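You operate a simulated robot arm through the tools that you are given. There is no shell and no other tool. Be economical: measure what you need, move in short steps, check, and stop when the job is done.

You run a simulated two-armed robot. Do the job below in one go: nothing can be reset, and whatever is moved stays where it is left.

## Task
Wipe up the spill on the white table with the lilac guest towel and put it back.

Only the result counts: the job must be done as asked and must still hold three seconds after the hand-in. Knocking over, shifting, dropping, spilling or breaking anything else fails it. Flat cloth is picked up by pressing the open fingertips on it (5 to 10 N) and closing them slowly along it; thin cloth reads only 2 to 8 mm in the jaws.

## Robot
Two 7-joint arms with two-finger parallel grippers on one trunk, on a base that drives. Base frame: it is fixed to the floor where the robot stands at the start and does not move with it; the origin is under the middle of the robot, x ahead of it, y to its left, z up. Lengths are in mm, angles in degrees, forces in N, time in s.
The left shoulder is at the start at [50, 177, 1129], the right one opposite. With the tool pointing down near the work surface each hand reaches from about 180 to 700 mm from the robot's upright axis, wherever it stands, measured 20 degrees to its own side. Payload 3.43 kg a hand.
The TCP of each hand is the grasp point between the finger pads, 34 mm short of the fingertips. In the tool frame z runs along the fingers and y along their closing line. Largest opening 128 mm; finger width 24, thickness 12; the body of the gripper, 48 by 130 mm, starts 96 mm behind the TCP.
Orientation is that of the tool frame in the base frame, as a unit quaternion [x, y, z, w]. With the fingers straight down and closing along the base's y, the tool's x points along the base's -x, its y along +y and its z along -z.

## Interface
- The arms move only by the tool play_rows. It takes "left_rows", "right_rows" or both (then of equal length, played together; a hand with none holds still); each is text: rows parted by semicolons, each of 7 numbers parted by spaces: the shift along the tool's x, y, z in units of 500 mm (1.0 is 500 mm), then the turn, a rotation vector about the tool's x, y, z in units of 120 degrees (1.0 is 120 degrees), then the opening, from 0 (shut) to 1 (fully open). In form: x y z ax ay az jaw; .... A call has 1 to 20 rows; each row is the pose to reach, as a shift and turn from the pose commanded when the call began, along the tool's axes at that moment. A call with a number of a shift or a turn outside -1 to 1 is refused whole. Rows are played at 5 a second. More than 50 mm and 8.6 degrees between two rows, or a gripper value outside its range, and nothing of the call is played. Where a pose cannot be reached the arm comes as near as it can. A force on the tool above 40 N (or 10 N above the force at the start of the call, whichever is more), or a blocked arm, ends the call early, and 0.2 s more pass. Each finger travels about 108 mm/s and halts on what it meets, pressing with about 21 N; the grip force reading is that of the motor and also rises with nothing between the fingers. The clock runs only during rows and for 0.2 s after the last one: add rows that repeat a pose to give the fingers time. It gives the time, the measured TCP pose, the force on the tool (base axes), the opening and the grip force at its end, in the units of the frame above (readings bear some noise), with the torque about the TCP (base axes, N m) and any sound that the robot's microphone picked up.
- Cameras (640 x 400 px; columns grow to the right, rows downward): "scene" is now at [156.7, -11.5, 1294.3]; the picture's right is [-0.11, -0.99, 0.00], its down [-0.53, 0.06, -0.85] and it looks along [0.84, -0.09, -0.53] (base axes); focal length 265 px, centre (320, 200). "left" rides on the left gripper at [76, 11, -160] in its tool frame; the picture's right is [-0.15, 0.99, 0.00], its down [-0.88, -0.13, -0.46] and it looks along [-0.45, -0.07, 0.89] (tool axes); focal length 234 px, centre (320, 200). "right" rides on the right gripper at [76, -11, -160] in its tool frame; the picture's right is [0.15, 0.99, 0.00], its down [-0.88, 0.13, -0.46] and it looks along [-0.45, 0.07, 0.89] (tool axes); focal length 234 px, centre (320, 200). There is no depth. A picture from a camera that has moved, and an enlarged one, comes with that camera's place and axes in the base frame and with its lens.
- grab_frame(camera): a new picture of that camera. The clock stands still meanwhile.
- lift_body(by): slides the trunk up (or, below 0, down) by that many mm; the arms and the scene camera ride with it, the base frame stays. It gives what a move gives, with no picture.
- steer(legs): drives the robot by 1 to 6 legs, each [ahead, turn to the left] in mm and degrees, along the robot's own axes; the way and the turn of a leg run together, so that a leg with both is an arc; at most 1500 mm and 180 degrees a leg. The arms and the cameras ride along, it lands a little off, and it stops where it bumps. It gives what a move gives.
- head_to(pan, tilt): turns the head with the scene camera to pan (to the left, within 80 degrees either way) and tilt (down, from -29 to 69), counted from straight ahead of the robot. It gives what a move gives.
- close_up(camera, box): a new picture of the part [left, top, right, bottom] of that camera's present view, enlarged. The clock stands still meanwhile.
- finish_job(): hands the job in; it is judged then, once.

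Go step by step. Nothing tells you exact positions but the pictures and the camera data: compare them with the known pose of the tool, close in by small moves and look again before you grip or let go. The budget is 120 turns and 88 pictures, counting those below and the enlarged ones. Unless the task says otherwise, let go and move clear before handing in, and close with one line.

The tools are called after "Emit:" by a JSON object that holds its "method" and its "body". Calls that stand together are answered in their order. play_rows: Moves the arms, as the interface text tells. Its arguments: {"type":"object","properties":{"left_rows":{"type":"string"},"right_rows":{"type":"string"}},"required":[]} The other tools are called the same way: lift_body (by) slides the trunk up or down; steer (legs) drives the base; head_to (pan, tilt) turns the head that bears the scene camera; grab_frame (camera) takes a picture; close_up (camera, box) takes an enlarged picture of a part of a camera's view; finish_job () hands the job in.

At the start:

```text
clock: 0.0
left_tool_pos: [479.9, 146.5, 1024.1]
left_tcp_rot: [-0.001, 1.0, 0.001, 0.0]
left_ft_force: [0.1, 0.4, 0.0]
left_torque: [-0.03, -0.02, 0.01]
left_opening: 128.1
left_gripper_force: 0.0
right_tool_pos: [341.8, -150.3, 1124.5]
right_tcp_rot: [0.0, 1.0, 0.0, 0.0]
right_ft_force: [0.0, -0.3, -0.5]
right_torque: [-0.01, -0.01, 0.02]
right_opening: 127.8
right_gripper_force: 0.0
trunk travel left (down, up): [-300.0, 101.0]
robot x, y, heading: [-0.2, 0.4, -0.1]
head pan, tilt: [-6.3, 32.3]
```

scene: 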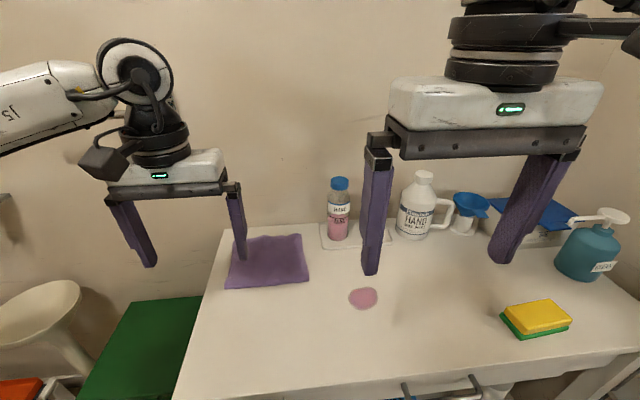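
right: 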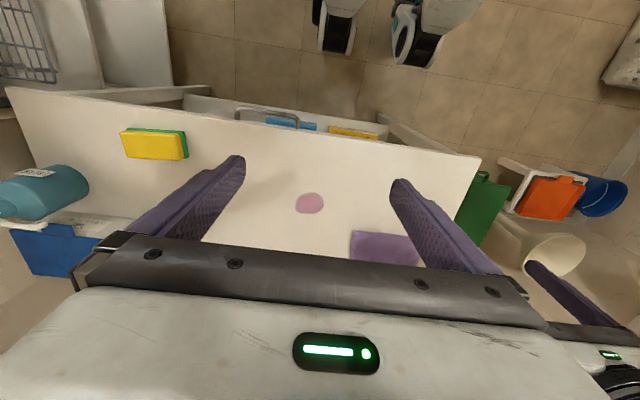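
left: 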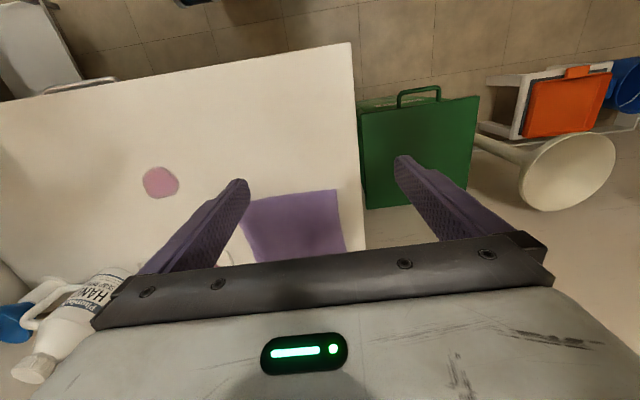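

I take the lilac towel to be the purple cloth, about 200 x 200 mm around (720, 75), and the pink spill to be near (555, -156). First I'll take a closer look and check how far the robot stands from the table's front edge.

Emit:
{"method": "close_up", "body": {"camera": "scene", "box": [200, 160, 420, 320]}}

Emit:
{"method": "head_to", "body": {"pan": 0, "tilt": 65}}

Emit:
{"method": "grab_frame", "body": {"camera": "scene"}}

```text
2.50 times, centred on (310, 240) of scene
camera zoom: at [156.7, -11.5, 1294.3], right [-0.11, -0.99, 0.0], down [-0.53, 0.06, -0.85], along [0.84, -0.09, -0.53], focal length 662 px, centre (345, 100)
```

zoom: 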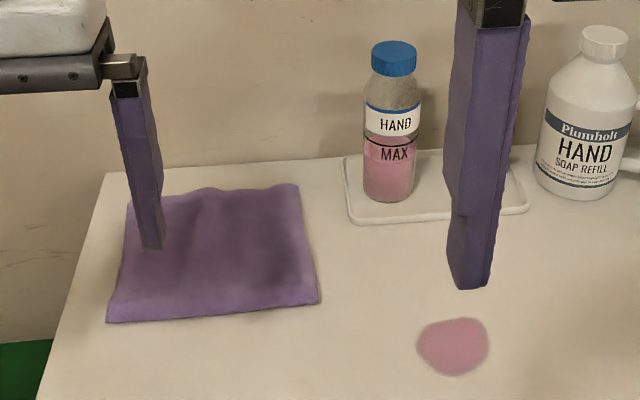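

```text
clock: 1.0
left_tool_pos: [478.9, 146.5, 1024.6]
left_tcp_rot: [0.0, 1.0, 0.0, 0.0]
left_ft_force: [-0.4, -1.3, -0.5]
left_torque: [-0.01, 0.0, -0.02]
left_opening: 128.3
left_gripper_force: 0.3
right_tool_pos: [340.5, -149.4, 1125.1]
right_tcp_rot: [0.0, 1.0, 0.0, 0.0]
right_ft_force: [0.6, 0.4, 0.6]
right_torque: [-0.04, 0.0, -0.02]
right_opening: 127.7
right_gripper_force: 0.0
trunk travel left (down, up): [-300.0, 101.0]
robot x, y, heading: [0.6, 0.3, 0.0]
head pan, tilt: [0.0, 65.0]
```

```text
83 pictures are left
camera scene: at [128.5, -1.6, 1250.3], right [0.0, -1.0, 0.0], down [-0.91, 0.0, -0.42], along [0.42, 0.0, -0.91], focal length 265 px, centre (320, 200)
```

scene: 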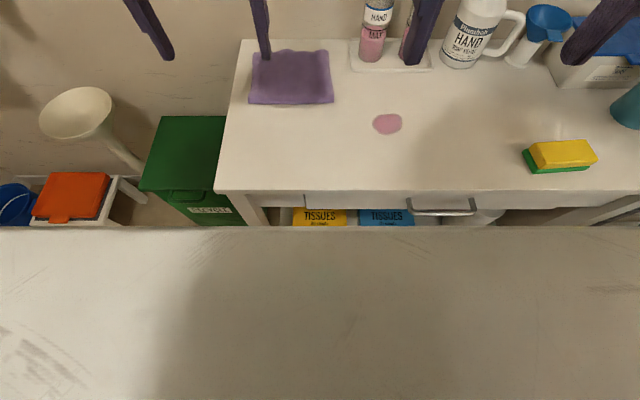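

The second view agrees: towel centre about (715, 73) and spill about (554, -160). I'll lower the trunk for reach, then bring the open left hand over the near half of the towel.

Emit:
{"method": "lift_body", "body": {"by": -80}}

Emit:
{"method": "play_rows", "body": {"left_rows": "-0.08 -0.03 0.01 0 0 0 0.8; -0.16 -0.06 0.02 0 0 0 0.6; -0.24 -0.09 0.03 0 0 0 0.5; -0.32 -0.12 0.04 0 0 0 0.5; -0.40 -0.147 0.05 0 0 0 0.5; -0.40 -0.147 0.1 0 0 0 0.5; -0.40 -0.147 0.1 0 0 0 0.5"}}

Emit:
{"method": "grab_frame", "body": {"camera": "left"}}

```text
clock: 2.1
left_tool_pos: [479.7, 146.7, 944.5]
left_tcp_rot: [-0.001, 1.0, 0.0, 0.0]
left_ft_force: [0.0, 0.2, 0.1]
left_torque: [0.01, 0.03, 0.01]
left_opening: 128.0
left_gripper_force: 0.0
right_tool_pos: [340.7, -149.3, 1044.9]
right_tcp_rot: [0.001, 1.0, 0.0, 0.0]
right_ft_force: [-0.6, 0.3, 0.7]
right_torque: [0.02, 0.01, -0.04]
right_opening: 128.0
right_gripper_force: 0.0
trunk travel left (down, up): [-220.0, 181.0]
robot x, y, heading: [-1.1, 1.6, -0.1]
head pan, tilt: [0.0, 65.0]
```

```text
clock: 3.8
left_tool_pos: [637.6, 89.5, 886.1]
left_tcp_rot: [-0.001, 1.0, 0.0, 0.0]
left_ft_force: [-0.3, 0.5, 0.0]
left_torque: [0.02, 0.01, 0.01]
left_opening: 63.9
left_gripper_force: 0.0
left hand out of reach, approached as far as the arm can: row 4, 5, 6, 7
right_tool_pos: [341.7, -149.5, 1044.6]
right_tcp_rot: [0.0, 1.0, 0.0, 0.0]
right_ft_force: [0.1, -0.3, -0.5]
right_torque: [0.02, 0.02, -0.02]
right_opening: 127.9
right_gripper_force: 0.0
trunk travel left (down, up): [-220.0, 181.0]
robot x, y, heading: [1.5, -1.5, 0.2]
head pan, tilt: [0.0, 65.0]
```

```text
82 pictures are left
camera left: at [560.4, 101.3, 1045.8], right [0.15, 0.99, 0.0], down [0.88, -0.13, 0.46], along [0.45, -0.07, -0.89], focal length 234 px, centre (320, 200)
```

left: 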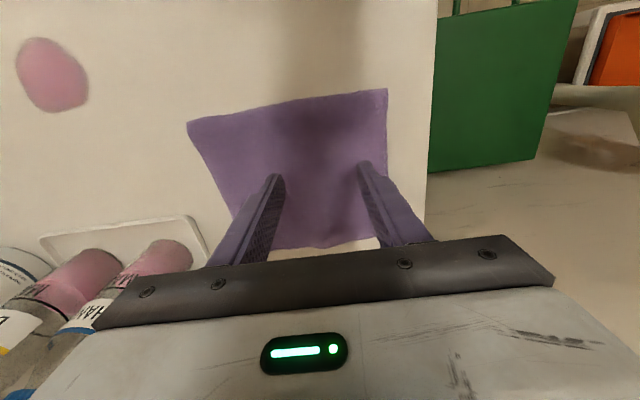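

The left hand runs out of reach at x ≈ 638. I'll check the robot's front clearance from the lowered view.

Emit:
{"method": "grab_frame", "body": {"camera": "scene"}}

```text
81 pictures are left
camera scene: at [128.5, -1.8, 1170.3], right [0.0, -1.0, 0.0], down [-0.91, 0.0, -0.42], along [0.42, 0.0, -0.91], focal length 265 px, centre (320, 200)
```

scene: 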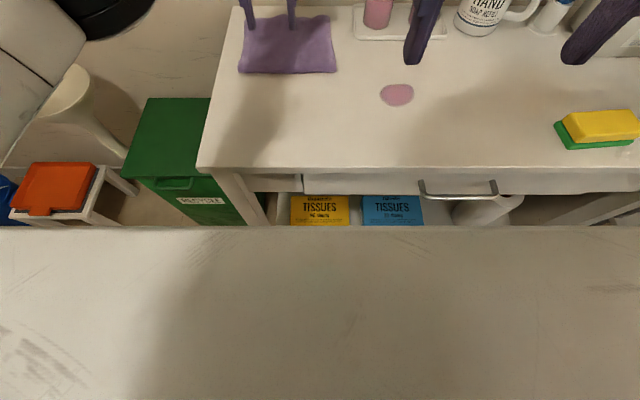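

The dark slab at the bottom is only the chest, so the base's clearance stays unknown and I won't drive. Instead I'll tilt the fingers outwards to gain reach.

Emit:
{"method": "play_rows", "body": {"left_rows": "0 0 0 0 -0.065 0 0.5; 0 0 0 0 -0.13 0 0.5; 0 0 0 0 -0.195 0 0.5; 0 0 0 0 -0.195 0 0.5"}}

Emit:
{"method": "grab_frame", "body": {"camera": "left"}}

```text
clock: 4.8
left_tool_pos: [638.1, 89.1, 886.9]
left_tcp_rot: [-0.001, 0.979, -0.001, 0.204]
left_ft_force: [0.1, 1.2, 0.5]
left_torque: [-0.01, -0.04, -0.02]
left_opening: 63.9
left_gripper_force: 0.1
right_tool_pos: [340.8, -149.3, 1045.7]
right_tcp_rot: [0.0, 1.0, 0.001, 0.0]
right_ft_force: [0.1, 0.2, -0.1]
right_torque: [-0.01, 0.02, 0.01]
right_opening: 128.2
right_gripper_force: 0.1
trunk travel left (down, up): [-220.0, 181.0]
robot x, y, heading: [-1.4, -1.5, 0.0]
head pan, tilt: [0.0, 65.0]
```

```text
80 pictures are left
camera left: at [504.5, 102.2, 1002.4], right [0.13, 0.99, 0.06], down [0.63, -0.13, 0.77], along [0.77, -0.07, -0.64], focal length 234 px, centre (320, 200)
```

left: 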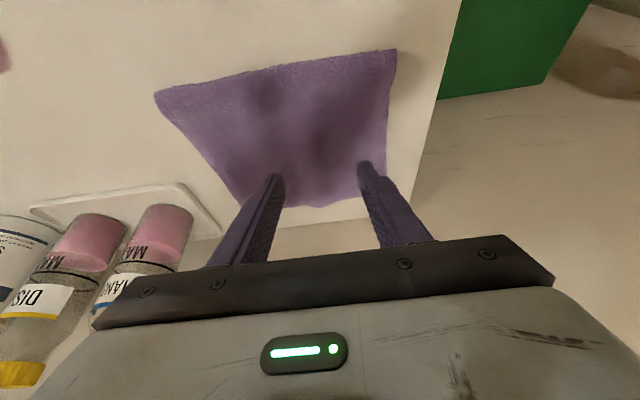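

Tilted 23°, the hand now has room to go further out. I'll lower it over the towel's centre.

Emit:
{"method": "play_rows", "body": {"left_rows": "-0.021 -0.014 0.07 0 0 0 0.5; -0.0424 -0.028 0.143 0 0 0 0.5; -0.0424 -0.028 0.143 0 0 0 0.5"}}

Emit:
{"method": "grab_frame", "body": {"camera": "left"}}

```text
clock: 5.5
left_tool_pos: [686.6, 74.8, 840.2]
left_tcp_rot: [-0.001, 0.977, -0.001, 0.212]
left_ft_force: [-5.5, 3.0, 37.9]
left_torque: [0.41, 0.09, 0.1]
left_opening: 64.4
left_gripper_force: 0.2
right_tool_pos: [337.6, -149.1, 1047.8]
right_tcp_rot: [0.0, 1.0, 0.0, 0.003]
right_ft_force: [-0.1, 0.3, 0.2]
right_torque: [0.01, -0.03, 0.01]
right_opening: 128.2
right_gripper_force: 0.1
trunk travel left (down, up): [-220.0, 181.0]
robot x, y, heading: [1.0, 2.1, 0.1]
head pan, tilt: [0.0, 65.0]
```

```text
79 pictures are left
camera left: at [550.2, 86.9, 953.0], right [0.13, 0.99, 0.06], down [0.61, -0.13, 0.78], along [0.78, -0.07, -0.62], focal length 234 px, centre (320, 200)
```

left: 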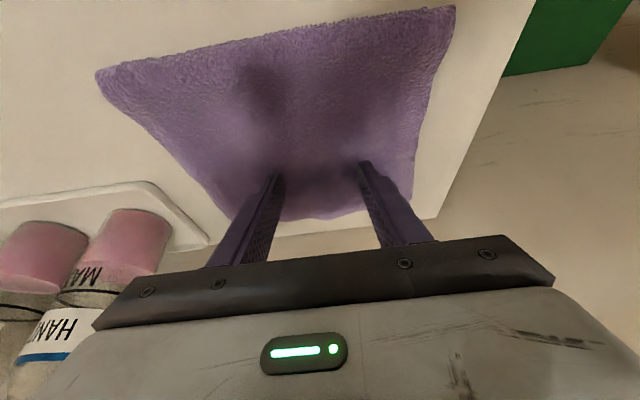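

The hand met 38 N with the tips still about 50 mm above the table, so the towel seems to lie over something or the surface is higher there. I'll back up 30 mm and look.

Emit:
{"method": "play_rows", "body": {"left_rows": "0.024 0 -0.055 0 0 0 0.5; 0.024 0 -0.055 0 0 0 0.5"}}

Emit:
{"method": "head_to", "body": {"pan": 5, "tilt": 30}}

Emit:
{"method": "close_up", "body": {"camera": "scene", "box": [200, 120, 440, 290]}}

Emit:
{"method": "grab_frame", "body": {"camera": "left"}}

```text
clock: 6.2
left_tool_pos: [661.1, 76.9, 848.1]
left_tcp_rot: [0.0, 0.98, 0.0, 0.201]
left_ft_force: [-0.7, 0.1, 0.2]
left_torque: [0.01, 0.0, -0.02]
left_opening: 64.0
left_gripper_force: 0.1
right_tool_pos: [342.3, -149.3, 1044.8]
right_tcp_rot: [-0.001, 1.0, 0.001, 0.001]
right_ft_force: [0.3, -0.3, -0.5]
right_torque: [0.01, 0.03, 0.04]
right_opening: 127.9
right_gripper_force: 0.2
trunk travel left (down, up): [-220.0, 181.0]
robot x, y, heading: [-0.0, -2.6, 0.1]
head pan, tilt: [0.0, 65.0]
```

```text
clock: 7.2
left_tool_pos: [662.3, 77.3, 849.4]
left_tcp_rot: [-0.001, 0.979, 0.0, 0.204]
left_ft_force: [-0.2, -0.3, 0.6]
left_torque: [-0.01, -0.02, 0.04]
left_opening: 64.1
left_gripper_force: 0.1
right_tool_pos: [341.5, -149.2, 1045.3]
right_tcp_rot: [0.0, 1.0, 0.0, 0.0]
right_ft_force: [-0.1, 0.5, -0.5]
right_torque: [-0.01, 0.02, 0.06]
right_opening: 128.0
right_gripper_force: 0.0
trunk travel left (down, up): [-220.0, 181.0]
robot x, y, heading: [2.1, -0.4, 0.0]
head pan, tilt: [5.0, 30.0]
```

```text
2.35 times, centred on (320, 205) of scene
camera zoom: at [157.9, 6.3, 1217.8], right [0.09, -1.0, 0.0], down [-0.5, -0.04, -0.87], along [0.86, 0.08, -0.5], focal length 623 px, centre (320, 188)
```

zoom: 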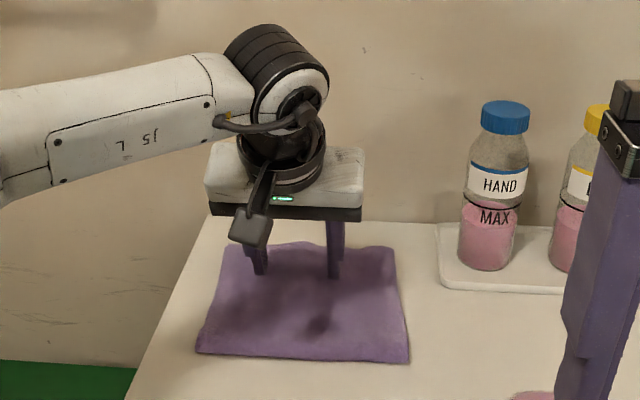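

```text
77 pictures are left
camera left: at [528.8, 88.1, 965.3], right [0.13, 0.99, 0.06], down [0.63, -0.13, 0.77], along [0.77, -0.07, -0.64], focal length 234 px, centre (320, 200)
```

left: 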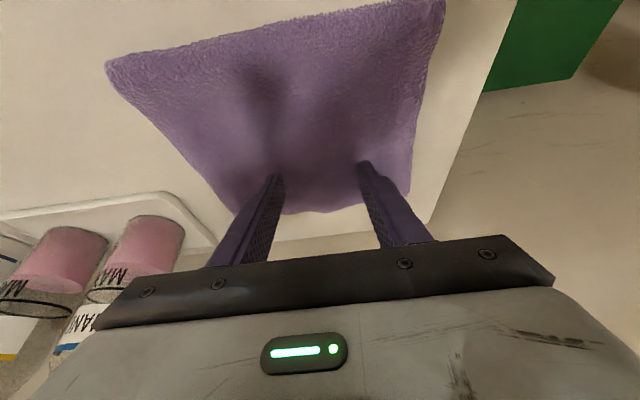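

The towel's edges are at table level, but its middle may hide a bump. I'll use the right wrist camera, tilted forward and low, to see it from the side.

Emit:
{"method": "play_rows", "body": {"right_rows": "0 0.01 0.06 0 -0.07 0 1; 0 0.03 0.12 0 -0.14 0 1; 0 0.05 0.18 0 -0.21 0 1; 0 0.07 0.24 0 -0.28 0 1; 0 0.1 0.30 0 -0.35 0 1; 0 0.12 0.34 0 -0.42 0 1; 0 0.12 0.34 0 -0.42 0 1"}}

Emit:
{"method": "grab_frame", "body": {"camera": "right"}}

```text
clock: 8.8
left_tool_pos: [663.7, 76.6, 849.3]
left_tcp_rot: [-0.001, 0.979, 0.0, 0.202]
left_ft_force: [-0.1, 0.7, -0.1]
left_torque: [-0.02, 0.06, 0.0]
left_opening: 63.9
left_gripper_force: 0.1
right_tool_pos: [363.5, -57.2, 868.8]
right_tcp_rot: [0.0, 0.905, 0.0, 0.426]
right_ft_force: [0.7, -0.2, 0.2]
right_torque: [-0.01, -0.01, 0.02]
right_opening: 128.1
right_gripper_force: 0.0
right hand out of reach, approached as far as the arm can: row 4, 5, 6, 7
trunk travel left (down, up): [-220.0, 181.0]
robot x, y, heading: [-0.6, -0.5, -0.1]
head pan, tilt: [5.0, 30.0]
```

```text
76 pictures are left
camera right: at [193.4, -70.1, 912.5], right [-0.09, 0.99, -0.11], down [0.21, 0.13, 0.97], along [0.97, 0.06, -0.22], focal length 234 px, centre (320, 200)
```

right: 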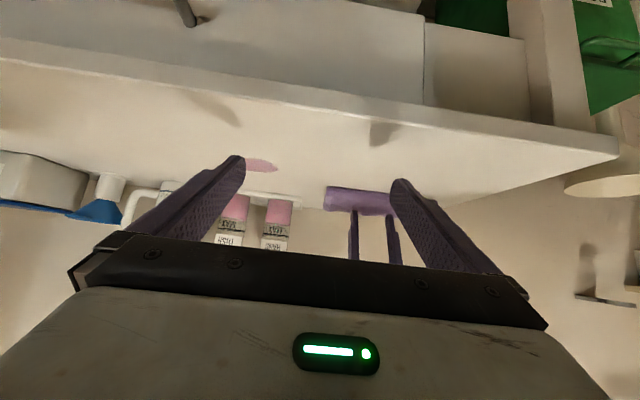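

Emit:
{"method": "close_up", "body": {"camera": "right", "box": [300, 165, 420, 240]}}

```text
5.33 times, centred on (360, 202) of right
camera zoom: at [193.4, -70.1, 912.5], right [-0.09, 0.99, -0.11], down [0.21, 0.13, 0.97], along [0.97, 0.06, -0.22], focal length 1249 px, centre (107, 187)
```

zoom: 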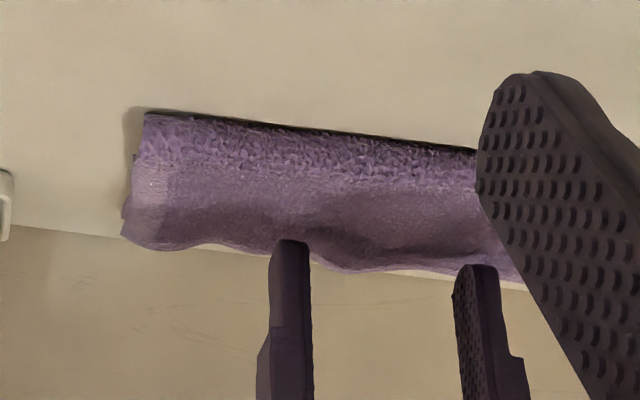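

Triangulating the spill between the scene and right cameras puts the tabletop at about z = 797, which agrees with the contact. That moves the towel centre to about (667, 67) and the spill to about (521, -148). I'll first put the right hand out of the way.

Emit:
{"method": "play_rows", "body": {"right_rows": "-0.04 -0.06 -0.045 0 0.06 0 1; -0.08 -0.12 -0.09 0 0.12 0 1; -0.12 -0.18 -0.13 0 0.18 0 1; -0.16 -0.24 -0.17 0 0.24 0 1; -0.2 -0.30 -0.21 0 0.30 0 0.8; -0.22 -0.36 -0.24 0 0.36 0 0.5; -0.243 -0.42 -0.258 0 0.42 0 0.3; -0.243 -0.42 -0.258 0 0.42 0 0.3", "left_rows": "0 0 0 0 0 0 0.5;0 0 0 0 0 0 0.5;0 0 0 0 0 0 0.5;0 0 0 0 0 0 0.5;0 0 0 0 0 0 0.5;0 0 0 0 0 0 0.5;0 0 0 0 0 0 0.5;0 0 0 0 0 0 0.5"}}

Emit:
{"method": "head_to", "body": {"pan": -5, "tilt": 45}}

Emit:
{"method": "grab_frame", "body": {"camera": "scene"}}

```text
clock: 10.6
left_tool_pos: [662.8, 76.7, 849.9]
left_tcp_rot: [-0.001, 0.979, 0.0, 0.203]
left_ft_force: [0.1, -0.1, 0.6]
left_torque: [0.0, -0.01, 0.03]
left_opening: 63.8
left_gripper_force: 0.0
right_tool_pos: [341.6, -267.4, 1045.9]
right_tcp_rot: [0.0, 1.0, 0.001, -0.002]
right_ft_force: [-0.2, 0.0, 0.7]
right_torque: [-0.02, 0.0, 0.01]
right_opening: 38.4
right_gripper_force: 0.1
right hand out of reach, approached as far as the arm can: row 1, 2
trunk travel left (down, up): [-220.0, 181.0]
robot x, y, heading: [-3.1, 4.9, -0.1]
head pan, tilt: [5.0, 30.0]
```

```text
clock: 11.3
left_tool_pos: [662.4, 77.4, 848.3]
left_tcp_rot: [-0.002, 0.979, -0.001, 0.202]
left_ft_force: [0.3, -0.3, -0.2]
left_torque: [0.01, -0.01, -0.01]
left_opening: 64.0
left_gripper_force: 0.0
right_tool_pos: [342.1, -266.3, 1046.0]
right_tcp_rot: [0.0, 1.0, 0.0, 0.0]
right_ft_force: [0.1, -0.6, 0.6]
right_torque: [-0.01, -0.03, 0.02]
right_opening: 38.2
right_gripper_force: 0.1
trunk travel left (down, up): [-220.0, 181.0]
robot x, y, heading: [-1.8, -1.7, 0.3]
head pan, tilt: [-5.0, 45.0]
```

```text
74 pictures are left
camera scene: at [148.8, -8.6, 1195.3], right [-0.09, -1.0, 0.0], down [-0.7, 0.06, -0.71], along [0.7, -0.06, -0.71], focal length 265 px, centre (320, 200)
```

scene: 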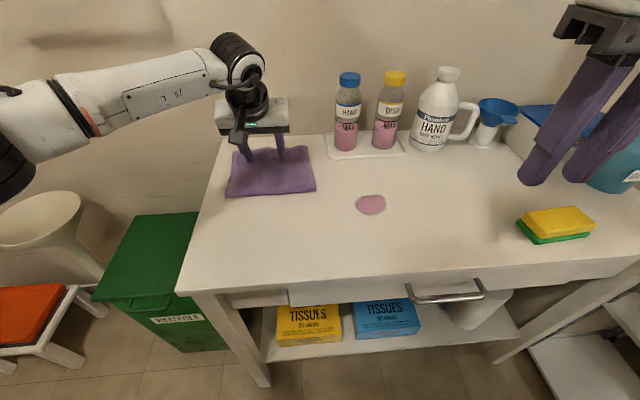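

I now have a reference view of the towel. I'll reduce the tilt to about 12° and line up on the centre of the towel.

Emit:
{"method": "play_rows", "body": {"left_rows": "0.008 -0.008 0 0 0.048 0 0.5; 0.015 -0.015 -0.01 0 0.095 0 0.5; 0.015 -0.015 -0.01 0 0.095 0 0.5"}}

Emit:
{"method": "grab_frame", "body": {"camera": "left"}}

```text
clock: 12.1
left_tool_pos: [654.2, 69.0, 851.5]
left_tcp_rot: [0.0, 0.995, 0.0, 0.103]
left_ft_force: [0.4, 0.7, 0.0]
left_torque: [-0.02, -0.02, -0.02]
left_opening: 64.0
left_gripper_force: 0.0
right_tool_pos: [341.7, -265.5, 1046.1]
right_tcp_rot: [0.0, 1.0, 0.0, 0.0]
right_ft_force: [0.3, 0.7, -0.7]
right_torque: [-0.01, 0.0, 0.0]
right_opening: 38.3
right_gripper_force: 0.0
trunk travel left (down, up): [-220.0, 181.0]
robot x, y, heading: [2.2, 1.4, 0.2]
head pan, tilt: [-5.0, 45.0]
```

```text
73 pictures are left
camera left: at [546.3, 80.1, 991.0], right [0.14, 0.99, 0.03], down [0.77, -0.13, 0.63], along [0.63, -0.07, -0.78], focal length 234 px, centre (320, 200)
```

left: 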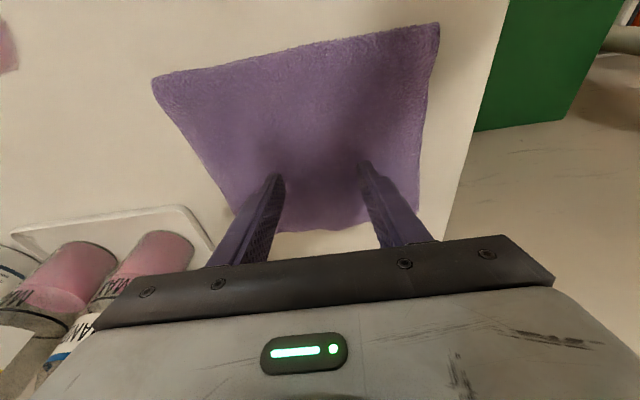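

The tips are now about 11 mm above the towel; I'll go down gently and read the force.

Emit:
{"method": "play_rows", "body": {"left_rows": "0.002 0 0.01 0 0 0 0.5; 0.0041 0 0.0196 0 0 0 0.5; 0.0041 0 0.0196 0 0 0 0.5"}}

```text
clock: 12.9
left_tool_pos: [654.7, 67.3, 842.0]
left_tcp_rot: [-0.001, 0.994, -0.001, 0.105]
left_ft_force: [0.4, -0.4, 4.3]
left_torque: [0.0, 0.0, -0.03]
left_opening: 64.1
left_gripper_force: 0.1
right_tool_pos: [342.1, -266.6, 1046.9]
right_tcp_rot: [0.0, 1.0, 0.0, 0.001]
right_ft_force: [0.3, 0.1, 1.2]
right_torque: [0.04, -0.01, 0.0]
right_opening: 38.4
right_gripper_force: 0.1
trunk travel left (down, up): [-220.0, 181.0]
robot x, y, heading: [3.0, -3.0, 0.1]
head pan, tilt: [-5.0, 45.0]
```

Contact at 4 N. I'll press slightly more and close slowly.

Emit:
{"method": "play_rows", "body": {"left_rows": "0.0004 0 0.002 0 0 0 0.5; 0.0006 0 0.003 0 0 0 0.47; 0.0006 0 0.003 0 0 0 0.44; 0.0006 0 0.003 0 0 0 0.41; 0.0006 0 0.003 0 0 0 0.38; 0.0006 0 0.003 0 0 0 0.35; 0.0006 0 0.003 0 0 0 0.32; 0.0006 0 0.003 0 0 0 0.29; 0.0006 0 0.003 0 0 0 0.26; 0.0006 0 0.003 0 0 0 0.23; 0.0006 0 0.003 0 0 0 0.2; 0.0006 0 0.003 0 0 0 0.17; 0.0006 0 0.003 0 0 0 0.14; 0.0006 0 0.003 0 0 0 0.11; 0.0006 0 0.003 0 0 0 0.08; 0.0006 0 0.003 0 0 0 0.05; 0.0006 0 0.003 0 0 0 0.02; 0.0006 0 0.003 0 0 0 0; 0.0006 0 0.003 0 0 0 0; 0.0006 0 0.003 0 0 0 0"}}

Emit:
{"method": "grab_frame", "body": {"camera": "left"}}

```text
clock: 17.1
left_tool_pos: [655.2, 67.3, 840.2]
left_tcp_rot: [-0.001, 0.994, 0.0, 0.105]
left_ft_force: [0.0, -0.7, 10.9]
left_torque: [-0.01, 0.01, 0.04]
left_opening: 10.6
left_gripper_force: 21.2
right_tool_pos: [341.0, -266.3, 1046.9]
right_tcp_rot: [-0.001, 1.0, 0.0, 0.0]
right_ft_force: [1.0, 0.0, 0.5]
right_torque: [-0.02, 0.03, -0.01]
right_opening: 38.1
right_gripper_force: 0.1
trunk travel left (down, up): [-220.0, 181.0]
robot x, y, heading: [0.8, -0.3, 0.1]
head pan, tilt: [-5.0, 45.0]
```

```text
72 pictures are left
camera left: at [546.3, 79.9, 980.4], right [0.14, 0.99, 0.03], down [0.77, -0.13, 0.63], along [0.63, -0.07, -0.78], focal length 234 px, centre (320, 200)
```

left: 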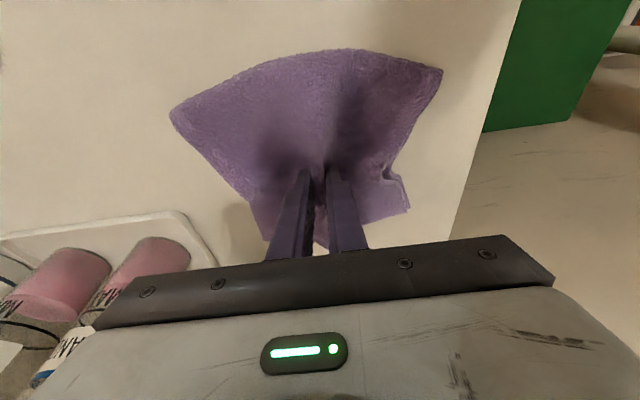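

The cloth is held with a 10.6 mm fold in the jaws. I'll lift it a little and carry it over the spill while straightening the tool.

Emit:
{"method": "play_rows", "body": {"left_rows": "-0.0052 0 -0.0245 0 0 0 0; -0.0104 0 -0.0489 0 0 0 0; 0.033 -0.072 -0.058 0 0.016 0 0; 0.077 -0.143 -0.067 0 0.033 0 0; 0.12 -0.215 -0.077 0 0.05 0 0; 0.164 -0.287 -0.086 0 0.066 0 0; 0.208 -0.358 -0.095 0 0.082 0 0; 0.2516 -0.43 -0.1047 0 0.1 0 0; 0.2516 -0.43 -0.1047 0 0.1 0 0"}}

Emit:
{"method": "grab_frame", "body": {"camera": "scene"}}

Emit:
{"method": "grab_frame", "body": {"camera": "left"}}

```text
clock: 19.3
left_tool_pos: [540.2, -103.3, 865.0]
left_tcp_rot: [-0.032, 0.999, -0.005, 0.001]
left_ft_force: [-0.5, 0.4, -0.3]
left_torque: [-0.02, 0.02, -0.08]
left_opening: 10.0
left_gripper_force: 21.1
left hand out of reach, approached as far as the arm can: row 8, 9
right_tool_pos: [342.4, -265.5, 1045.8]
right_tcp_rot: [0.0, 1.0, 0.0, 0.0]
right_ft_force: [0.4, -0.2, 0.4]
right_torque: [0.03, 0.01, 0.01]
right_opening: 38.2
right_gripper_force: 0.1
trunk travel left (down, up): [-220.0, 181.0]
robot x, y, heading: [-5.1, 0.8, 0.1]
head pan, tilt: [-5.0, 45.0]
stopped in row 9 (left hand): the arm was blocked; the commanded pose is now the measured one
```

```text
71 pictures are left
camera scene: at [149.0, -8.4, 1195.3], right [-0.09, -1.0, 0.0], down [-0.7, 0.06, -0.71], along [0.7, -0.06, -0.71], focal length 265 px, centre (320, 200)
```

scene: 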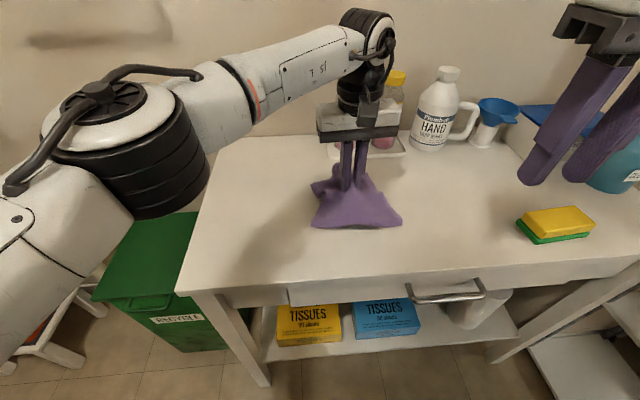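

```text
70 pictures are left
camera left: at [462.7, -93.2, 1022.9], right [0.08, 1.0, -0.01], down [0.89, -0.07, 0.46], along [0.46, -0.05, -0.89], focal length 234 px, centre (320, 200)
```

left: 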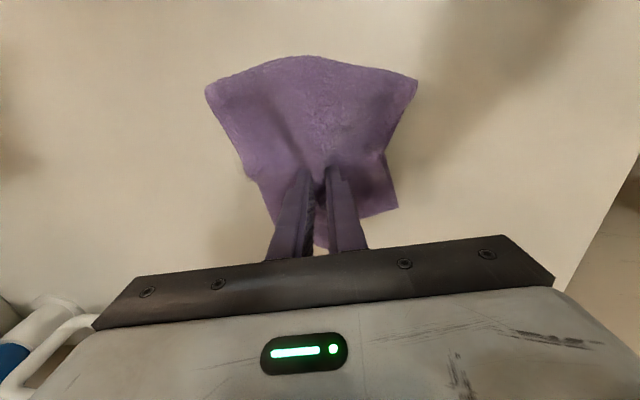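

The left arm stops about 45 mm short of the spill and drifts counter-clockwise at its limit. I'll try again with the wrist yawed that way.

Emit:
{"method": "play_rows", "body": {"left_rows": "0.01 -0.02 0 0 0 -0.06 0; 0.02 -0.05 0 0 0 -0.12 0; 0.03 -0.09 0 0 0 -0.18 0; 0.03 -0.09 0 0 0 -0.2 0"}}

```text
clock: 20.5
left_tool_pos: [541.1, -100.7, 862.8]
left_tcp_rot: [-0.264, 0.964, -0.004, -0.005]
left_ft_force: [0.3, -0.2, -0.5]
left_torque: [-0.01, 0.02, -0.13]
left_opening: 10.2
left_gripper_force: 20.9
left hand out of reach, approached as far as the arm can: row 2, 3, 4
right_tool_pos: [343.4, -265.6, 1045.6]
right_tcp_rot: [0.0, 1.0, 0.0, 0.0]
right_ft_force: [0.5, -0.7, -1.0]
right_torque: [-0.02, 0.03, 0.02]
right_opening: 38.4
right_gripper_force: 0.1
trunk travel left (down, up): [-220.0, 181.0]
robot x, y, heading: [0.1, -3.1, -0.1]
head pan, tilt: [-5.0, 45.0]
stopped in row 4 (left hand): the arm was blocked; the commanded pose is now the measured one
```

Yaw makes no difference, so the limit is the arm crossing the chest. I'll undo the yaw and turn the base about 5.5° to the right, which swings the hand onto the spill.

Emit:
{"method": "play_rows", "body": {"left_rows": "0 0 0 0 0 0.07 0; 0 0 0 0 0 0.14 0; 0 0 0 0 0 0.21 0; 0 0 0 0 0 0.21 0"}}

Emit:
{"method": "steer", "body": {"legs": [[0, -5.5]]}}

Emit:
{"method": "grab_frame", "body": {"camera": "scene"}}

```text
clock: 21.5
left_tool_pos: [541.4, -99.9, 862.0]
left_tcp_rot: [-0.046, 0.999, -0.004, -0.005]
left_ft_force: [0.1, 0.1, 0.1]
left_torque: [0.03, -0.02, 0.1]
left_opening: 10.1
left_gripper_force: 20.7
right_tool_pos: [342.6, -265.6, 1045.2]
right_tcp_rot: [0.0, 1.0, 0.0, 0.0]
right_ft_force: [0.1, -0.6, -0.4]
right_torque: [-0.03, 0.05, 0.01]
right_opening: 38.2
right_gripper_force: 0.1
trunk travel left (down, up): [-220.0, 181.0]
robot x, y, heading: [3.1, -1.1, -0.1]
head pan, tilt: [-5.0, 45.0]
```

```text
clock: 22.4
left_tool_pos: [529.4, -152.8, 862.2]
left_tcp_rot: [0.002, 1.0, -0.004, -0.004]
left_ft_force: [-0.3, -1.1, 0.1]
left_torque: [0.03, -0.02, 0.15]
left_opening: 10.3
left_gripper_force: 21.6
right_tool_pos: [313.9, -298.6, 1045.7]
right_tcp_rot: [0.049, 0.999, 0.0, 0.0]
right_ft_force: [0.4, 0.2, -0.6]
right_torque: [-0.05, -0.02, -0.01]
right_opening: 38.2
right_gripper_force: 0.0
trunk travel left (down, up): [-220.0, 181.0]
robot x, y, heading: [-1.4, 1.0, -5.7]
head pan, tilt: [-5.0, 45.0]
```

```text
69 pictures are left
camera scene: at [147.4, -23.4, 1195.3], right [-0.18, -0.98, 0.0], down [-0.69, 0.13, -0.71], along [0.7, -0.13, -0.71], focal length 265 px, centre (320, 200)
```

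scene: 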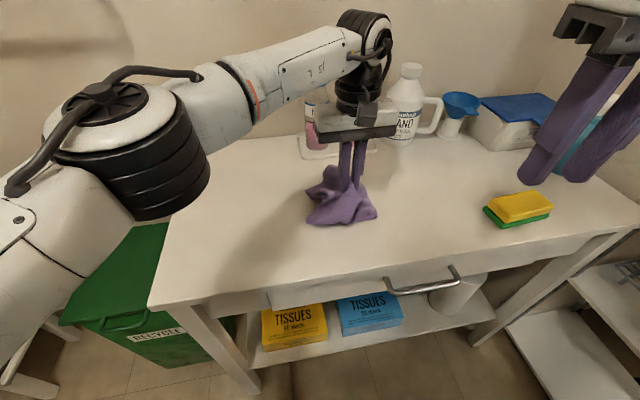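

The hand is over the spill but close to its limit. I'll turn another 2.5° for room to stroke, then press down and wipe.

Emit:
{"method": "steer", "body": {"legs": [[0, -2.5]]}}

Emit:
{"method": "play_rows", "body": {"left_rows": "0.01 0.02 0.02 0 0 0 0; 0.01 0.04 0.035 0 0 0 0; 0.01 0.04 0.045 0 0 0 0; 0.01 0.04 0.045 0 0 0 0"}}

```text
clock: 23.2
left_tool_pos: [522.6, -174.1, 863.0]
left_tcp_rot: [0.023, 1.0, -0.006, -0.005]
left_ft_force: [0.4, 0.4, 0.8]
left_torque: [0.04, 0.04, 0.11]
left_opening: 10.0
left_gripper_force: 21.6
right_tool_pos: [300.4, -311.3, 1046.3]
right_tcp_rot: [0.071, 0.997, 0.0, 0.0]
right_ft_force: [0.2, 0.2, -0.2]
right_torque: [-0.01, 0.01, -0.03]
right_opening: 38.2
right_gripper_force: 0.0
trunk travel left (down, up): [-220.0, 181.0]
robot x, y, heading: [-1.2, -0.6, -8.3]
head pan, tilt: [-5.0, 45.0]
```

```text
clock: 24.2
left_tool_pos: [517.8, -155.4, 842.5]
left_tcp_rot: [0.022, 1.0, -0.006, -0.003]
left_ft_force: [0.0, -0.4, 17.0]
left_torque: [-0.01, -0.04, 0.11]
left_opening: 9.9
left_gripper_force: 21.1
right_tool_pos: [299.6, -312.2, 1047.0]
right_tcp_rot: [0.071, 0.997, 0.0, 0.001]
right_ft_force: [0.1, 0.4, 0.5]
right_torque: [-0.03, -0.02, 0.0]
right_opening: 38.5
right_gripper_force: 0.0
trunk travel left (down, up): [-220.0, 181.0]
robot x, y, heading: [-2.8, 1.5, -8.2]
head pan, tilt: [-5.0, 45.0]
```

Pressing at 17 N, with cloth under the fingertips. I'll ease off slightly and make raster strokes over the spill area.

Emit:
{"method": "play_rows", "body": {"left_rows": "-0.04 0 -0.003 0 0 0 0; -0.08 0 -0.003 0 0 0 0; -0.04 0.01 -0.003 0 0 0 0; 0 0.03 -0.003 0 0 0 0; 0.04 0.04 -0.003 0 0 0 0; 0.08 0.05 -0.003 0 0 0 0; 0.04 0.06 -0.003 0 0 0 0; 0 0.07 -0.003 0 0 0 0; -0.04 0.07 -0.003 0 0 0 0; -0.08 0.05 -0.003 0 0 0 0; -0.04 0.02 -0.003 0 0 0 0; 0 -0.01 -0.003 0 0 0 0; 0.04 -0.01 -0.003 0 0 0 0; 0.08 0 -0.003 0 0 0 0; 0.04 -0.02 -0.003 0 0 0 0; 0 -0.03 -0.003 0 0 0 0; -0.04 -0.03 -0.003 0 0 0 0; -0.06 -0.01 -0.003 0 0 0 0; 0 0.01 -0.003 0 0 0 0; 0 0.01 -0.003 0 0 0 0"}}

Emit:
{"method": "grab_frame", "body": {"camera": "scene"}}

```text
clock: 28.4
left_tool_pos: [518.8, -151.5, 840.2]
left_tcp_rot: [0.024, 1.0, -0.005, -0.005]
left_ft_force: [1.1, -1.4, 7.8]
left_torque: [-0.04, -0.14, 0.04]
left_opening: 10.2
left_gripper_force: 20.9
right_tool_pos: [301.8, -311.4, 1045.7]
right_tcp_rot: [0.07, 0.998, 0.0, 0.001]
right_ft_force: [-0.7, 0.2, 0.0]
right_torque: [-0.01, 0.0, 0.01]
right_opening: 38.6
right_gripper_force: 0.0
trunk travel left (down, up): [-220.0, 181.0]
robot x, y, heading: [-2.8, -2.3, -8.1]
head pan, tilt: [-5.0, 45.0]
```

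```text
68 pictures are left
camera scene: at [145.8, -29.8, 1195.4], right [-0.23, -0.97, 0.0], down [-0.69, 0.16, -0.71], along [0.69, -0.16, -0.71], focal length 265 px, centre (320, 200)
```

scene: 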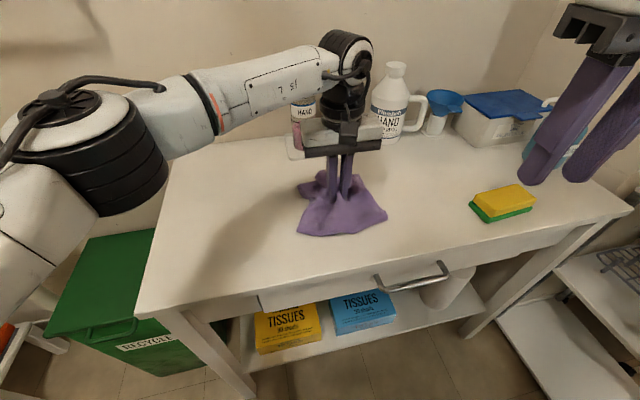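

Strokes done. I'll lift slightly and turn the base back to uncover the spot.

Emit:
{"method": "play_rows", "body": {"left_rows": "0 0 -0.03 0 0 0 0; 0 0 -0.06 0 0 0 0; 0 0 -0.06 0 0 0 0"}}

Emit:
{"method": "steer", "body": {"legs": [[0, 8.1]]}}

Emit:
{"method": "play_rows", "body": {"left_rows": "-0.03 0.08 -0.02 0 0 0 0; -0.06 0.16 -0.02 0 0 0 0; -0.09 0.24 -0.02 0 0 0 0; -0.09 0.24 -0.02 0 0 0 0"}}

Emit:
{"method": "grab_frame", "body": {"camera": "scene"}}

```text
clock: 29.2
left_tool_pos: [518.5, -148.5, 871.2]
left_tcp_rot: [0.023, 1.0, -0.005, -0.005]
left_ft_force: [0.1, 0.1, -0.5]
left_torque: [-0.02, -0.02, 0.03]
left_opening: 9.9
left_gripper_force: 20.7
right_tool_pos: [301.9, -312.5, 1046.3]
right_tcp_rot: [0.071, 0.997, 0.0, 0.001]
right_ft_force: [0.5, -1.3, 0.5]
right_torque: [0.03, 0.01, 0.01]
right_opening: 38.6
right_gripper_force: 0.1
trunk travel left (down, up): [-220.0, 181.0]
robot x, y, heading: [4.2, -0.1, -8.0]
head pan, tilt: [-5.0, 45.0]
```

```text
clock: 30.3
left_tool_pos: [534.2, -75.5, 871.7]
left_tcp_rot: [-0.047, 0.999, -0.005, -0.004]
left_ft_force: [0.5, 0.5, -0.5]
left_torque: [-0.03, -0.03, -0.1]
left_opening: 9.9
left_gripper_force: 21.4
right_tool_pos: [341.7, -266.2, 1046.3]
right_tcp_rot: [0.0, 1.0, 0.0, 0.0]
right_ft_force: [0.0, -0.3, 0.1]
right_torque: [0.01, 0.0, -0.01]
right_opening: 38.2
right_gripper_force: 0.0
trunk travel left (down, up): [-220.0, 181.0]
robot x, y, heading: [1.3, 1.2, -0.2]
head pan, tilt: [-5.0, 45.0]
```

```text
clock: 31.3
left_tool_pos: [567.2, 50.8, 880.1]
left_tcp_rot: [-0.047, 0.999, -0.006, -0.004]
left_ft_force: [-0.3, 0.1, -0.9]
left_torque: [0.0, 0.0, -0.1]
left_opening: 9.8
left_gripper_force: 20.3
right_tool_pos: [342.8, -268.2, 1046.8]
right_tcp_rot: [0.001, 1.0, 0.0, 0.0]
right_ft_force: [0.1, -0.2, 0.5]
right_torque: [-0.01, -0.03, 0.01]
right_opening: 38.4
right_gripper_force: 0.1
trunk travel left (down, up): [-220.0, 181.0]
robot x, y, heading: [0.3, 1.8, 0.2]
head pan, tilt: [-5.0, 45.0]
```

```text
67 pictures are left
camera scene: at [148.9, -8.9, 1195.3], right [-0.09, -1.0, 0.0], down [-0.7, 0.06, -0.71], along [0.7, -0.06, -0.71], focal length 265 px, centre (320, 200)
```

scene: 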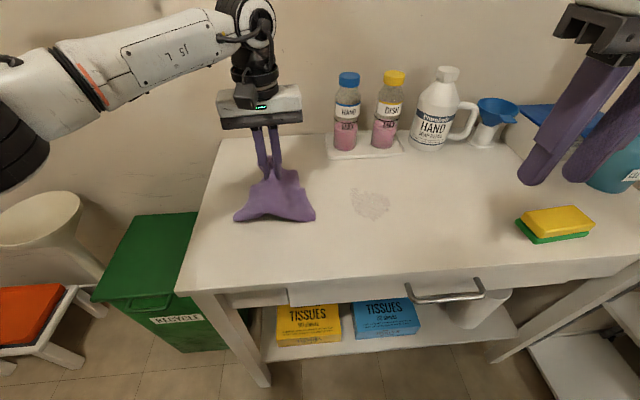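

Emit:
{"method": "close_up", "body": {"camera": "scene", "box": [320, 165, 420, 235]}}

```text
5.71 times, centred on (370, 200) of scene
camera zoom: at [148.9, -8.9, 1195.3], right [-0.09, -1.0, 0.0], down [-0.7, 0.06, -0.71], along [0.7, -0.06, -0.71], focal length 1514 px, centre (34, 200)
```

zoom: 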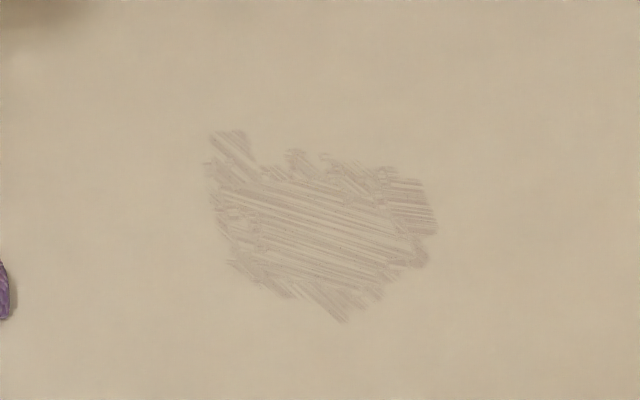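

The pink is gone but a faint streaky film remains over x 475–567, y -106 to -188. I'll go back with more turn for reach and wipe that area thoroughly.

Emit:
{"method": "play_rows", "body": {"left_rows": "0.03 -0.08 0.0 0 0 0 0; 0.06 -0.16 0.0 0 0 0 0; 0.06 -0.2 0.01 0 0 0 0; 0.06 -0.2 0.01 0 0 0 0"}}

Emit:
{"method": "steer", "body": {"legs": [[0, -12]]}}

Emit:
{"method": "grab_frame", "body": {"camera": "left"}}

```text
clock: 32.3
left_tool_pos: [546.8, -53.6, 876.2]
left_tcp_rot: [-0.048, 0.999, -0.005, -0.004]
left_ft_force: [-0.7, -0.1, -0.2]
left_torque: [0.04, -0.02, -0.15]
left_opening: 10.1
left_gripper_force: 21.4
right_tool_pos: [341.0, -266.1, 1046.3]
right_tcp_rot: [0.001, 1.0, 0.001, 0.0]
right_ft_force: [0.2, -0.3, 0.9]
right_torque: [-0.01, -0.01, 0.02]
right_opening: 38.2
right_gripper_force: 0.0
trunk travel left (down, up): [-220.0, 181.0]
robot x, y, heading: [0.9, 2.8, -0.1]
head pan, tilt: [-5.0, 45.0]
```

```text
clock: 33.4
left_tool_pos: [523.0, -166.8, 877.0]
left_tcp_rot: [0.057, 0.998, -0.005, -0.004]
left_ft_force: [-0.1, -0.4, 0.1]
left_torque: [0.06, 0.02, 0.13]
left_opening: 9.8
left_gripper_force: 21.1
right_tool_pos: [277.7, -333.2, 1045.4]
right_tcp_rot: [0.106, 0.994, 0.0, 0.0]
right_ft_force: [0.1, -0.2, -0.4]
right_torque: [0.02, -0.01, 0.0]
right_opening: 38.6
right_gripper_force: 0.1
trunk travel left (down, up): [-220.0, 181.0]
robot x, y, heading: [-2.7, -0.8, -12.0]
head pan, tilt: [-5.0, 45.0]
```

```text
65 pictures are left
camera left: at [449.1, -145.0, 1035.8], right [0.26, 0.97, -0.01], down [0.86, -0.23, 0.45], along [0.43, -0.13, -0.89], focal length 234 px, centre (320, 200)
```

left: 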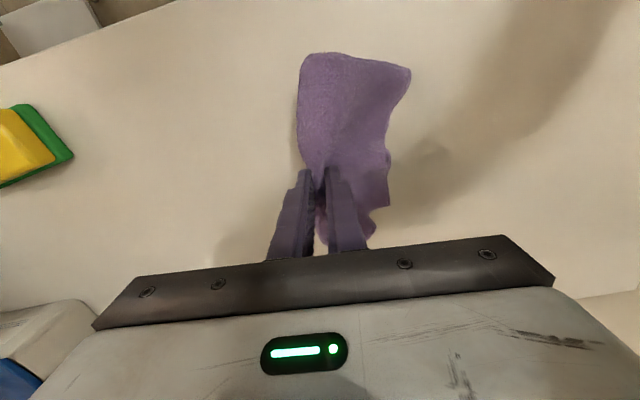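

Now I'll press down again.

Emit:
{"method": "play_rows", "body": {"left_rows": "0 0.02 0.03 0 0 0 0; 0 0.04 0.06 0 0 0 0; 0 0.04 0.072 0 0 0 0; 0 0.04 0.072 0 0 0 0"}}

```text
clock: 34.5
left_tool_pos: [525.0, -149.7, 848.6]
left_tcp_rot: [0.059, 0.998, -0.011, -0.002]
left_ft_force: [-3.7, 1.2, 22.0]
left_torque: [0.15, 0.05, 0.09]
left_opening: 10.1
left_gripper_force: 21.2
right_tool_pos: [278.1, -330.5, 1047.0]
right_tcp_rot: [0.105, 0.994, 0.001, 0.001]
right_ft_force: [-0.4, 0.9, -0.3]
right_torque: [0.0, -0.01, -0.02]
right_opening: 38.1
right_gripper_force: 0.0
trunk travel left (down, up): [-220.0, 181.0]
robot x, y, heading: [-0.4, -0.8, -12.1]
head pan, tilt: [-5.0, 45.0]
stopped in row 4 (left hand): the force on the tool passed its limit (the readings are from after the stop); the commanded pose is now the measured one
```

The cloth is doubled under the tips, so contact is at z ≈ 848, now 22 N. I'll raster across the whole stained area.

Emit:
{"method": "play_rows", "body": {"left_rows": "0 0.05 -0.003 0 0 0 0; 0 0.1 -0.003 0 0 0 0; 0.03 0.08 -0.003 0 0 0 0; 0.03 0 -0.003 0 0 0 0; 0.03 -0.08 -0.003 0 0 0 0; 0.07 -0.06 -0.003 0 0 0 0; 0.07 0.02 -0.003 0 0 0 0; 0.07 0.09 -0.003 0 0 0 0; 0.1 0.07 -0.003 0 0 0 0; 0.1 0 -0.003 0 0 0 0; 0.1 -0.07 -0.003 0 0 0 0; 0.04 -0.09 -0.003 0 0 0 0; -0.03 -0.09 -0.003 0 0 0 0; -0.03 0 -0.003 0 0 0 0; -0.03 0.08 -0.003 0 0 0 0; -0.07 0.08 -0.003 0 0 0 0; -0.07 0 -0.003 0 0 0 0; -0.07 -0.08 -0.003 0 0 0 0; 0 -0.04 -0.003 0 0 0 0; 0 0 -0.003 0 0 0 0"}}

Emit:
{"method": "grab_frame", "body": {"camera": "left"}}

```text
clock: 38.7
left_tool_pos: [524.0, -150.0, 848.3]
left_tcp_rot: [0.059, 0.998, -0.01, -0.001]
left_ft_force: [-1.5, -5.5, 18.7]
left_torque: [-0.1, -0.09, -0.01]
left_opening: 10.0
left_gripper_force: 21.4
left hand out of reach, approached as far as the arm can: row 18
right_tool_pos: [276.5, -331.9, 1046.8]
right_tcp_rot: [0.106, 0.994, 0.0, 0.001]
right_ft_force: [-0.5, -0.6, 0.1]
right_torque: [-0.03, -0.01, 0.0]
right_opening: 38.6
right_gripper_force: 0.0
trunk travel left (down, up): [-220.0, 181.0]
robot x, y, heading: [0.7, -0.6, -12.2]
head pan, tilt: [-5.0, 45.0]
```

```text
64 pictures are left
camera left: at [450.4, -125.9, 1007.2], right [0.26, 0.96, -0.02], down [0.86, -0.22, 0.46], along [0.44, -0.14, -0.89], focal length 234 px, centre (320, 200)
```

left: 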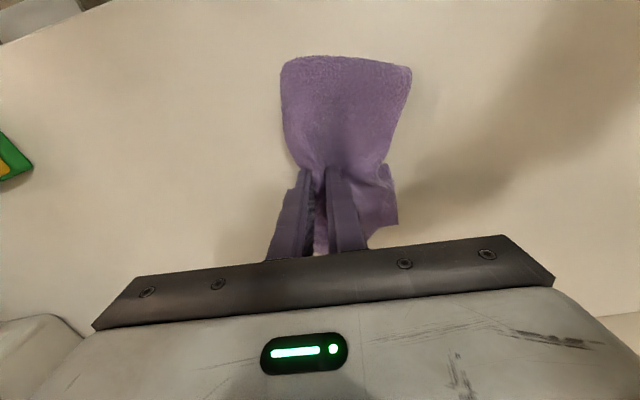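

Contact held steady; one more pass with strokes along x, then I'll check.

Emit:
{"method": "play_rows", "body": {"left_rows": "0 -0.06 0 0 0 0 0; 0.06 -0.08 0 0 0 0 0; 0.1 -0.05 0 0 0 0 0; 0.03 -0.05 0 0 0 0 0; -0.05 -0.05 0 0 0 0 0; -0.08 -0.02 0 0 0 0 0; 0 -0.02 0 0 0 0 0; 0.08 -0.02 0 0 0 0 0; 0.08 0.01 0 0 0 0 0; 0 0.01 0 0 0 0 0; -0.08 0.01 0 0 0 0 0; -0.08 0.04 0 0 0 0 0; 0 0.04 0 0 0 0 0; 0.08 0.04 0 0 0 0 0; 0.08 0.07 0 0 0 0 0; 0 0.07 0 0 0 0 0; -0.08 0.07 0 0 0 0 0; -0.04 0.1 0 0 0 0 0; 0.02 0.1 -0.04 0 0 0 0; 0.02 0.1 -0.06 0 0 0 0"}}

Emit:
{"method": "steer", "body": {"legs": [[0, 12.1]]}}

Emit:
{"method": "play_rows", "body": {"left_rows": "-0.03 0.08 0 0 0 0 0; -0.06 0.14 0 0 0 0 0; -0.06 0.14 0 0 0 0 0"}}

Emit:
{"method": "grab_frame", "body": {"camera": "scene"}}

Emit:
{"method": "close_up", "body": {"camera": "scene", "box": [320, 165, 420, 235]}}

```text
clock: 42.9
left_tool_pos: [520.9, -96.3, 874.6]
left_tcp_rot: [0.058, 0.998, -0.008, -0.004]
left_ft_force: [-0.3, 1.0, -0.2]
left_torque: [-0.01, -0.03, 0.04]
left_opening: 9.8
left_gripper_force: 21.0
right_tool_pos: [279.1, -332.0, 1046.7]
right_tcp_rot: [0.106, 0.994, 0.0, 0.0]
right_ft_force: [0.7, 0.0, 0.7]
right_torque: [-0.02, 0.02, 0.0]
right_opening: 38.5
right_gripper_force: 0.0
trunk travel left (down, up): [-220.0, 181.0]
robot x, y, heading: [-0.6, 0.8, -12.1]
head pan, tilt: [-5.0, 45.0]
```

```text
clock: 44.1
left_tool_pos: [530.5, 13.6, 876.8]
left_tcp_rot: [-0.048, 0.999, -0.008, -0.001]
left_ft_force: [-0.4, -0.5, 0.4]
left_torque: [0.0, -0.01, -0.14]
left_opening: 10.1
left_gripper_force: 21.0
right_tool_pos: [343.3, -267.1, 1046.2]
right_tcp_rot: [0.001, 1.0, 0.0, 0.0]
right_ft_force: [0.4, -0.4, 0.1]
right_torque: [-0.01, -0.01, 0.02]
right_opening: 38.1
right_gripper_force: 0.0
trunk travel left (down, up): [-220.0, 181.0]
robot x, y, heading: [0.7, 3.8, -0.2]
head pan, tilt: [-5.0, 45.0]
```

```text
clock: 44.9
left_tool_pos: [555.9, 84.9, 876.1]
left_tcp_rot: [-0.047, 0.999, -0.01, -0.002]
left_ft_force: [0.2, -0.7, 1.2]
left_torque: [0.01, -0.03, -0.14]
left_opening: 10.0
left_gripper_force: 21.3
right_tool_pos: [341.6, -266.4, 1046.2]
right_tcp_rot: [0.0, 1.0, 0.0, -0.001]
right_ft_force: [-0.2, -0.2, -0.4]
right_torque: [-0.01, -0.01, 0.02]
right_opening: 38.4
right_gripper_force: 0.0
trunk travel left (down, up): [-220.0, 181.0]
robot x, y, heading: [1.3, -5.4, 0.1]
head pan, tilt: [-5.0, 45.0]
```

```text
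63 pictures are left
camera scene: at [148.8, -9.0, 1195.3], right [-0.09, -1.0, 0.0], down [-0.7, 0.06, -0.71], along [0.7, -0.06, -0.71], focal length 265 px, centre (320, 200)
```

scene: 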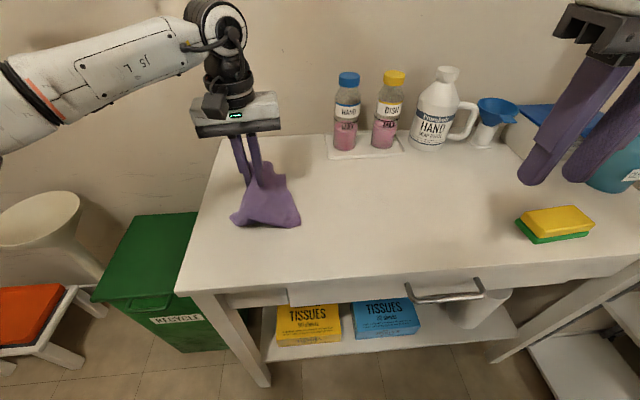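

```text
5.71 times, centred on (370, 200) of scene
camera zoom: at [148.8, -9.0, 1195.3], right [-0.09, -1.0, 0.0], down [-0.7, 0.06, -0.71], along [0.7, -0.06, -0.71], focal length 1514 px, centre (34, 200)
```

zoom: 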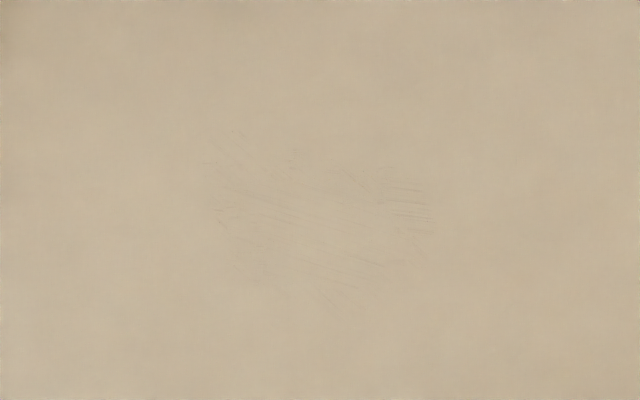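

Almost clean, with only faint hairlines left. I'll make one more pass to be safe.

Emit:
{"method": "play_rows", "body": {"left_rows": "0.03 -0.07 0 0 0 0 0; 0.05 -0.14 0 0 0 0 0; 0.05 -0.18 0 0 0 0 0; 0.05 -0.18 0 0 0 0 0"}}

Emit:
{"method": "steer", "body": {"legs": [[0, -12]]}}

Emit:
{"method": "play_rows", "body": {"left_rows": "0 -0.04 0.03 0 0 0 0; 0 -0.06 0.05 0 0 0 0; 0 -0.06 0.056 0 0 0 0; 0 -0.06 0.056 0 0 0 0"}}

```text
clock: 45.9
left_tool_pos: [539.7, -7.6, 875.1]
left_tcp_rot: [-0.047, 0.999, -0.009, -0.001]
left_ft_force: [0.7, 0.6, -1.0]
left_torque: [0.02, 0.0, -0.15]
left_opening: 10.1
left_gripper_force: 21.7
right_tool_pos: [342.0, -265.2, 1046.3]
right_tcp_rot: [0.001, 1.0, 0.0, 0.0]
right_ft_force: [0.6, -1.0, 0.8]
right_torque: [-0.01, -0.01, -0.04]
right_opening: 38.4
right_gripper_force: 0.0
trunk travel left (down, up): [-220.0, 181.0]
robot x, y, heading: [1.1, -0.3, 0.1]
head pan, tilt: [-5.0, 45.0]
```

```text
clock: 47.0
left_tool_pos: [524.2, -118.4, 876.3]
left_tcp_rot: [0.057, 0.998, -0.008, -0.004]
left_ft_force: [-0.4, -0.1, 0.5]
left_torque: [0.03, -0.02, 0.11]
left_opening: 10.3
left_gripper_force: 21.2
right_tool_pos: [279.4, -331.1, 1046.4]
right_tcp_rot: [0.102, 0.995, 0.0, 0.0]
right_ft_force: [-0.1, -1.2, -0.7]
right_torque: [0.01, 0.0, 0.01]
right_opening: 38.3
right_gripper_force: 0.0
trunk travel left (down, up): [-220.0, 181.0]
robot x, y, heading: [-5.1, 0.2, -11.7]
head pan, tilt: [-5.0, 45.0]
```

```text
clock: 48.0
left_tool_pos: [522.0, -146.5, 849.9]
left_tcp_rot: [0.057, 0.998, -0.008, -0.001]
left_ft_force: [-0.7, 1.1, 8.9]
left_torque: [0.16, 0.02, 0.07]
left_opening: 10.4
left_gripper_force: 20.8
right_tool_pos: [278.9, -331.7, 1047.8]
right_tcp_rot: [0.104, 0.995, 0.0, 0.001]
right_ft_force: [-0.5, 1.2, 0.5]
right_torque: [-0.02, 0.0, 0.01]
right_opening: 38.7
right_gripper_force: 0.0
trunk travel left (down, up): [-220.0, 181.0]
robot x, y, heading: [-1.0, -2.8, -11.9]
head pan, tilt: [-5.0, 45.0]
```

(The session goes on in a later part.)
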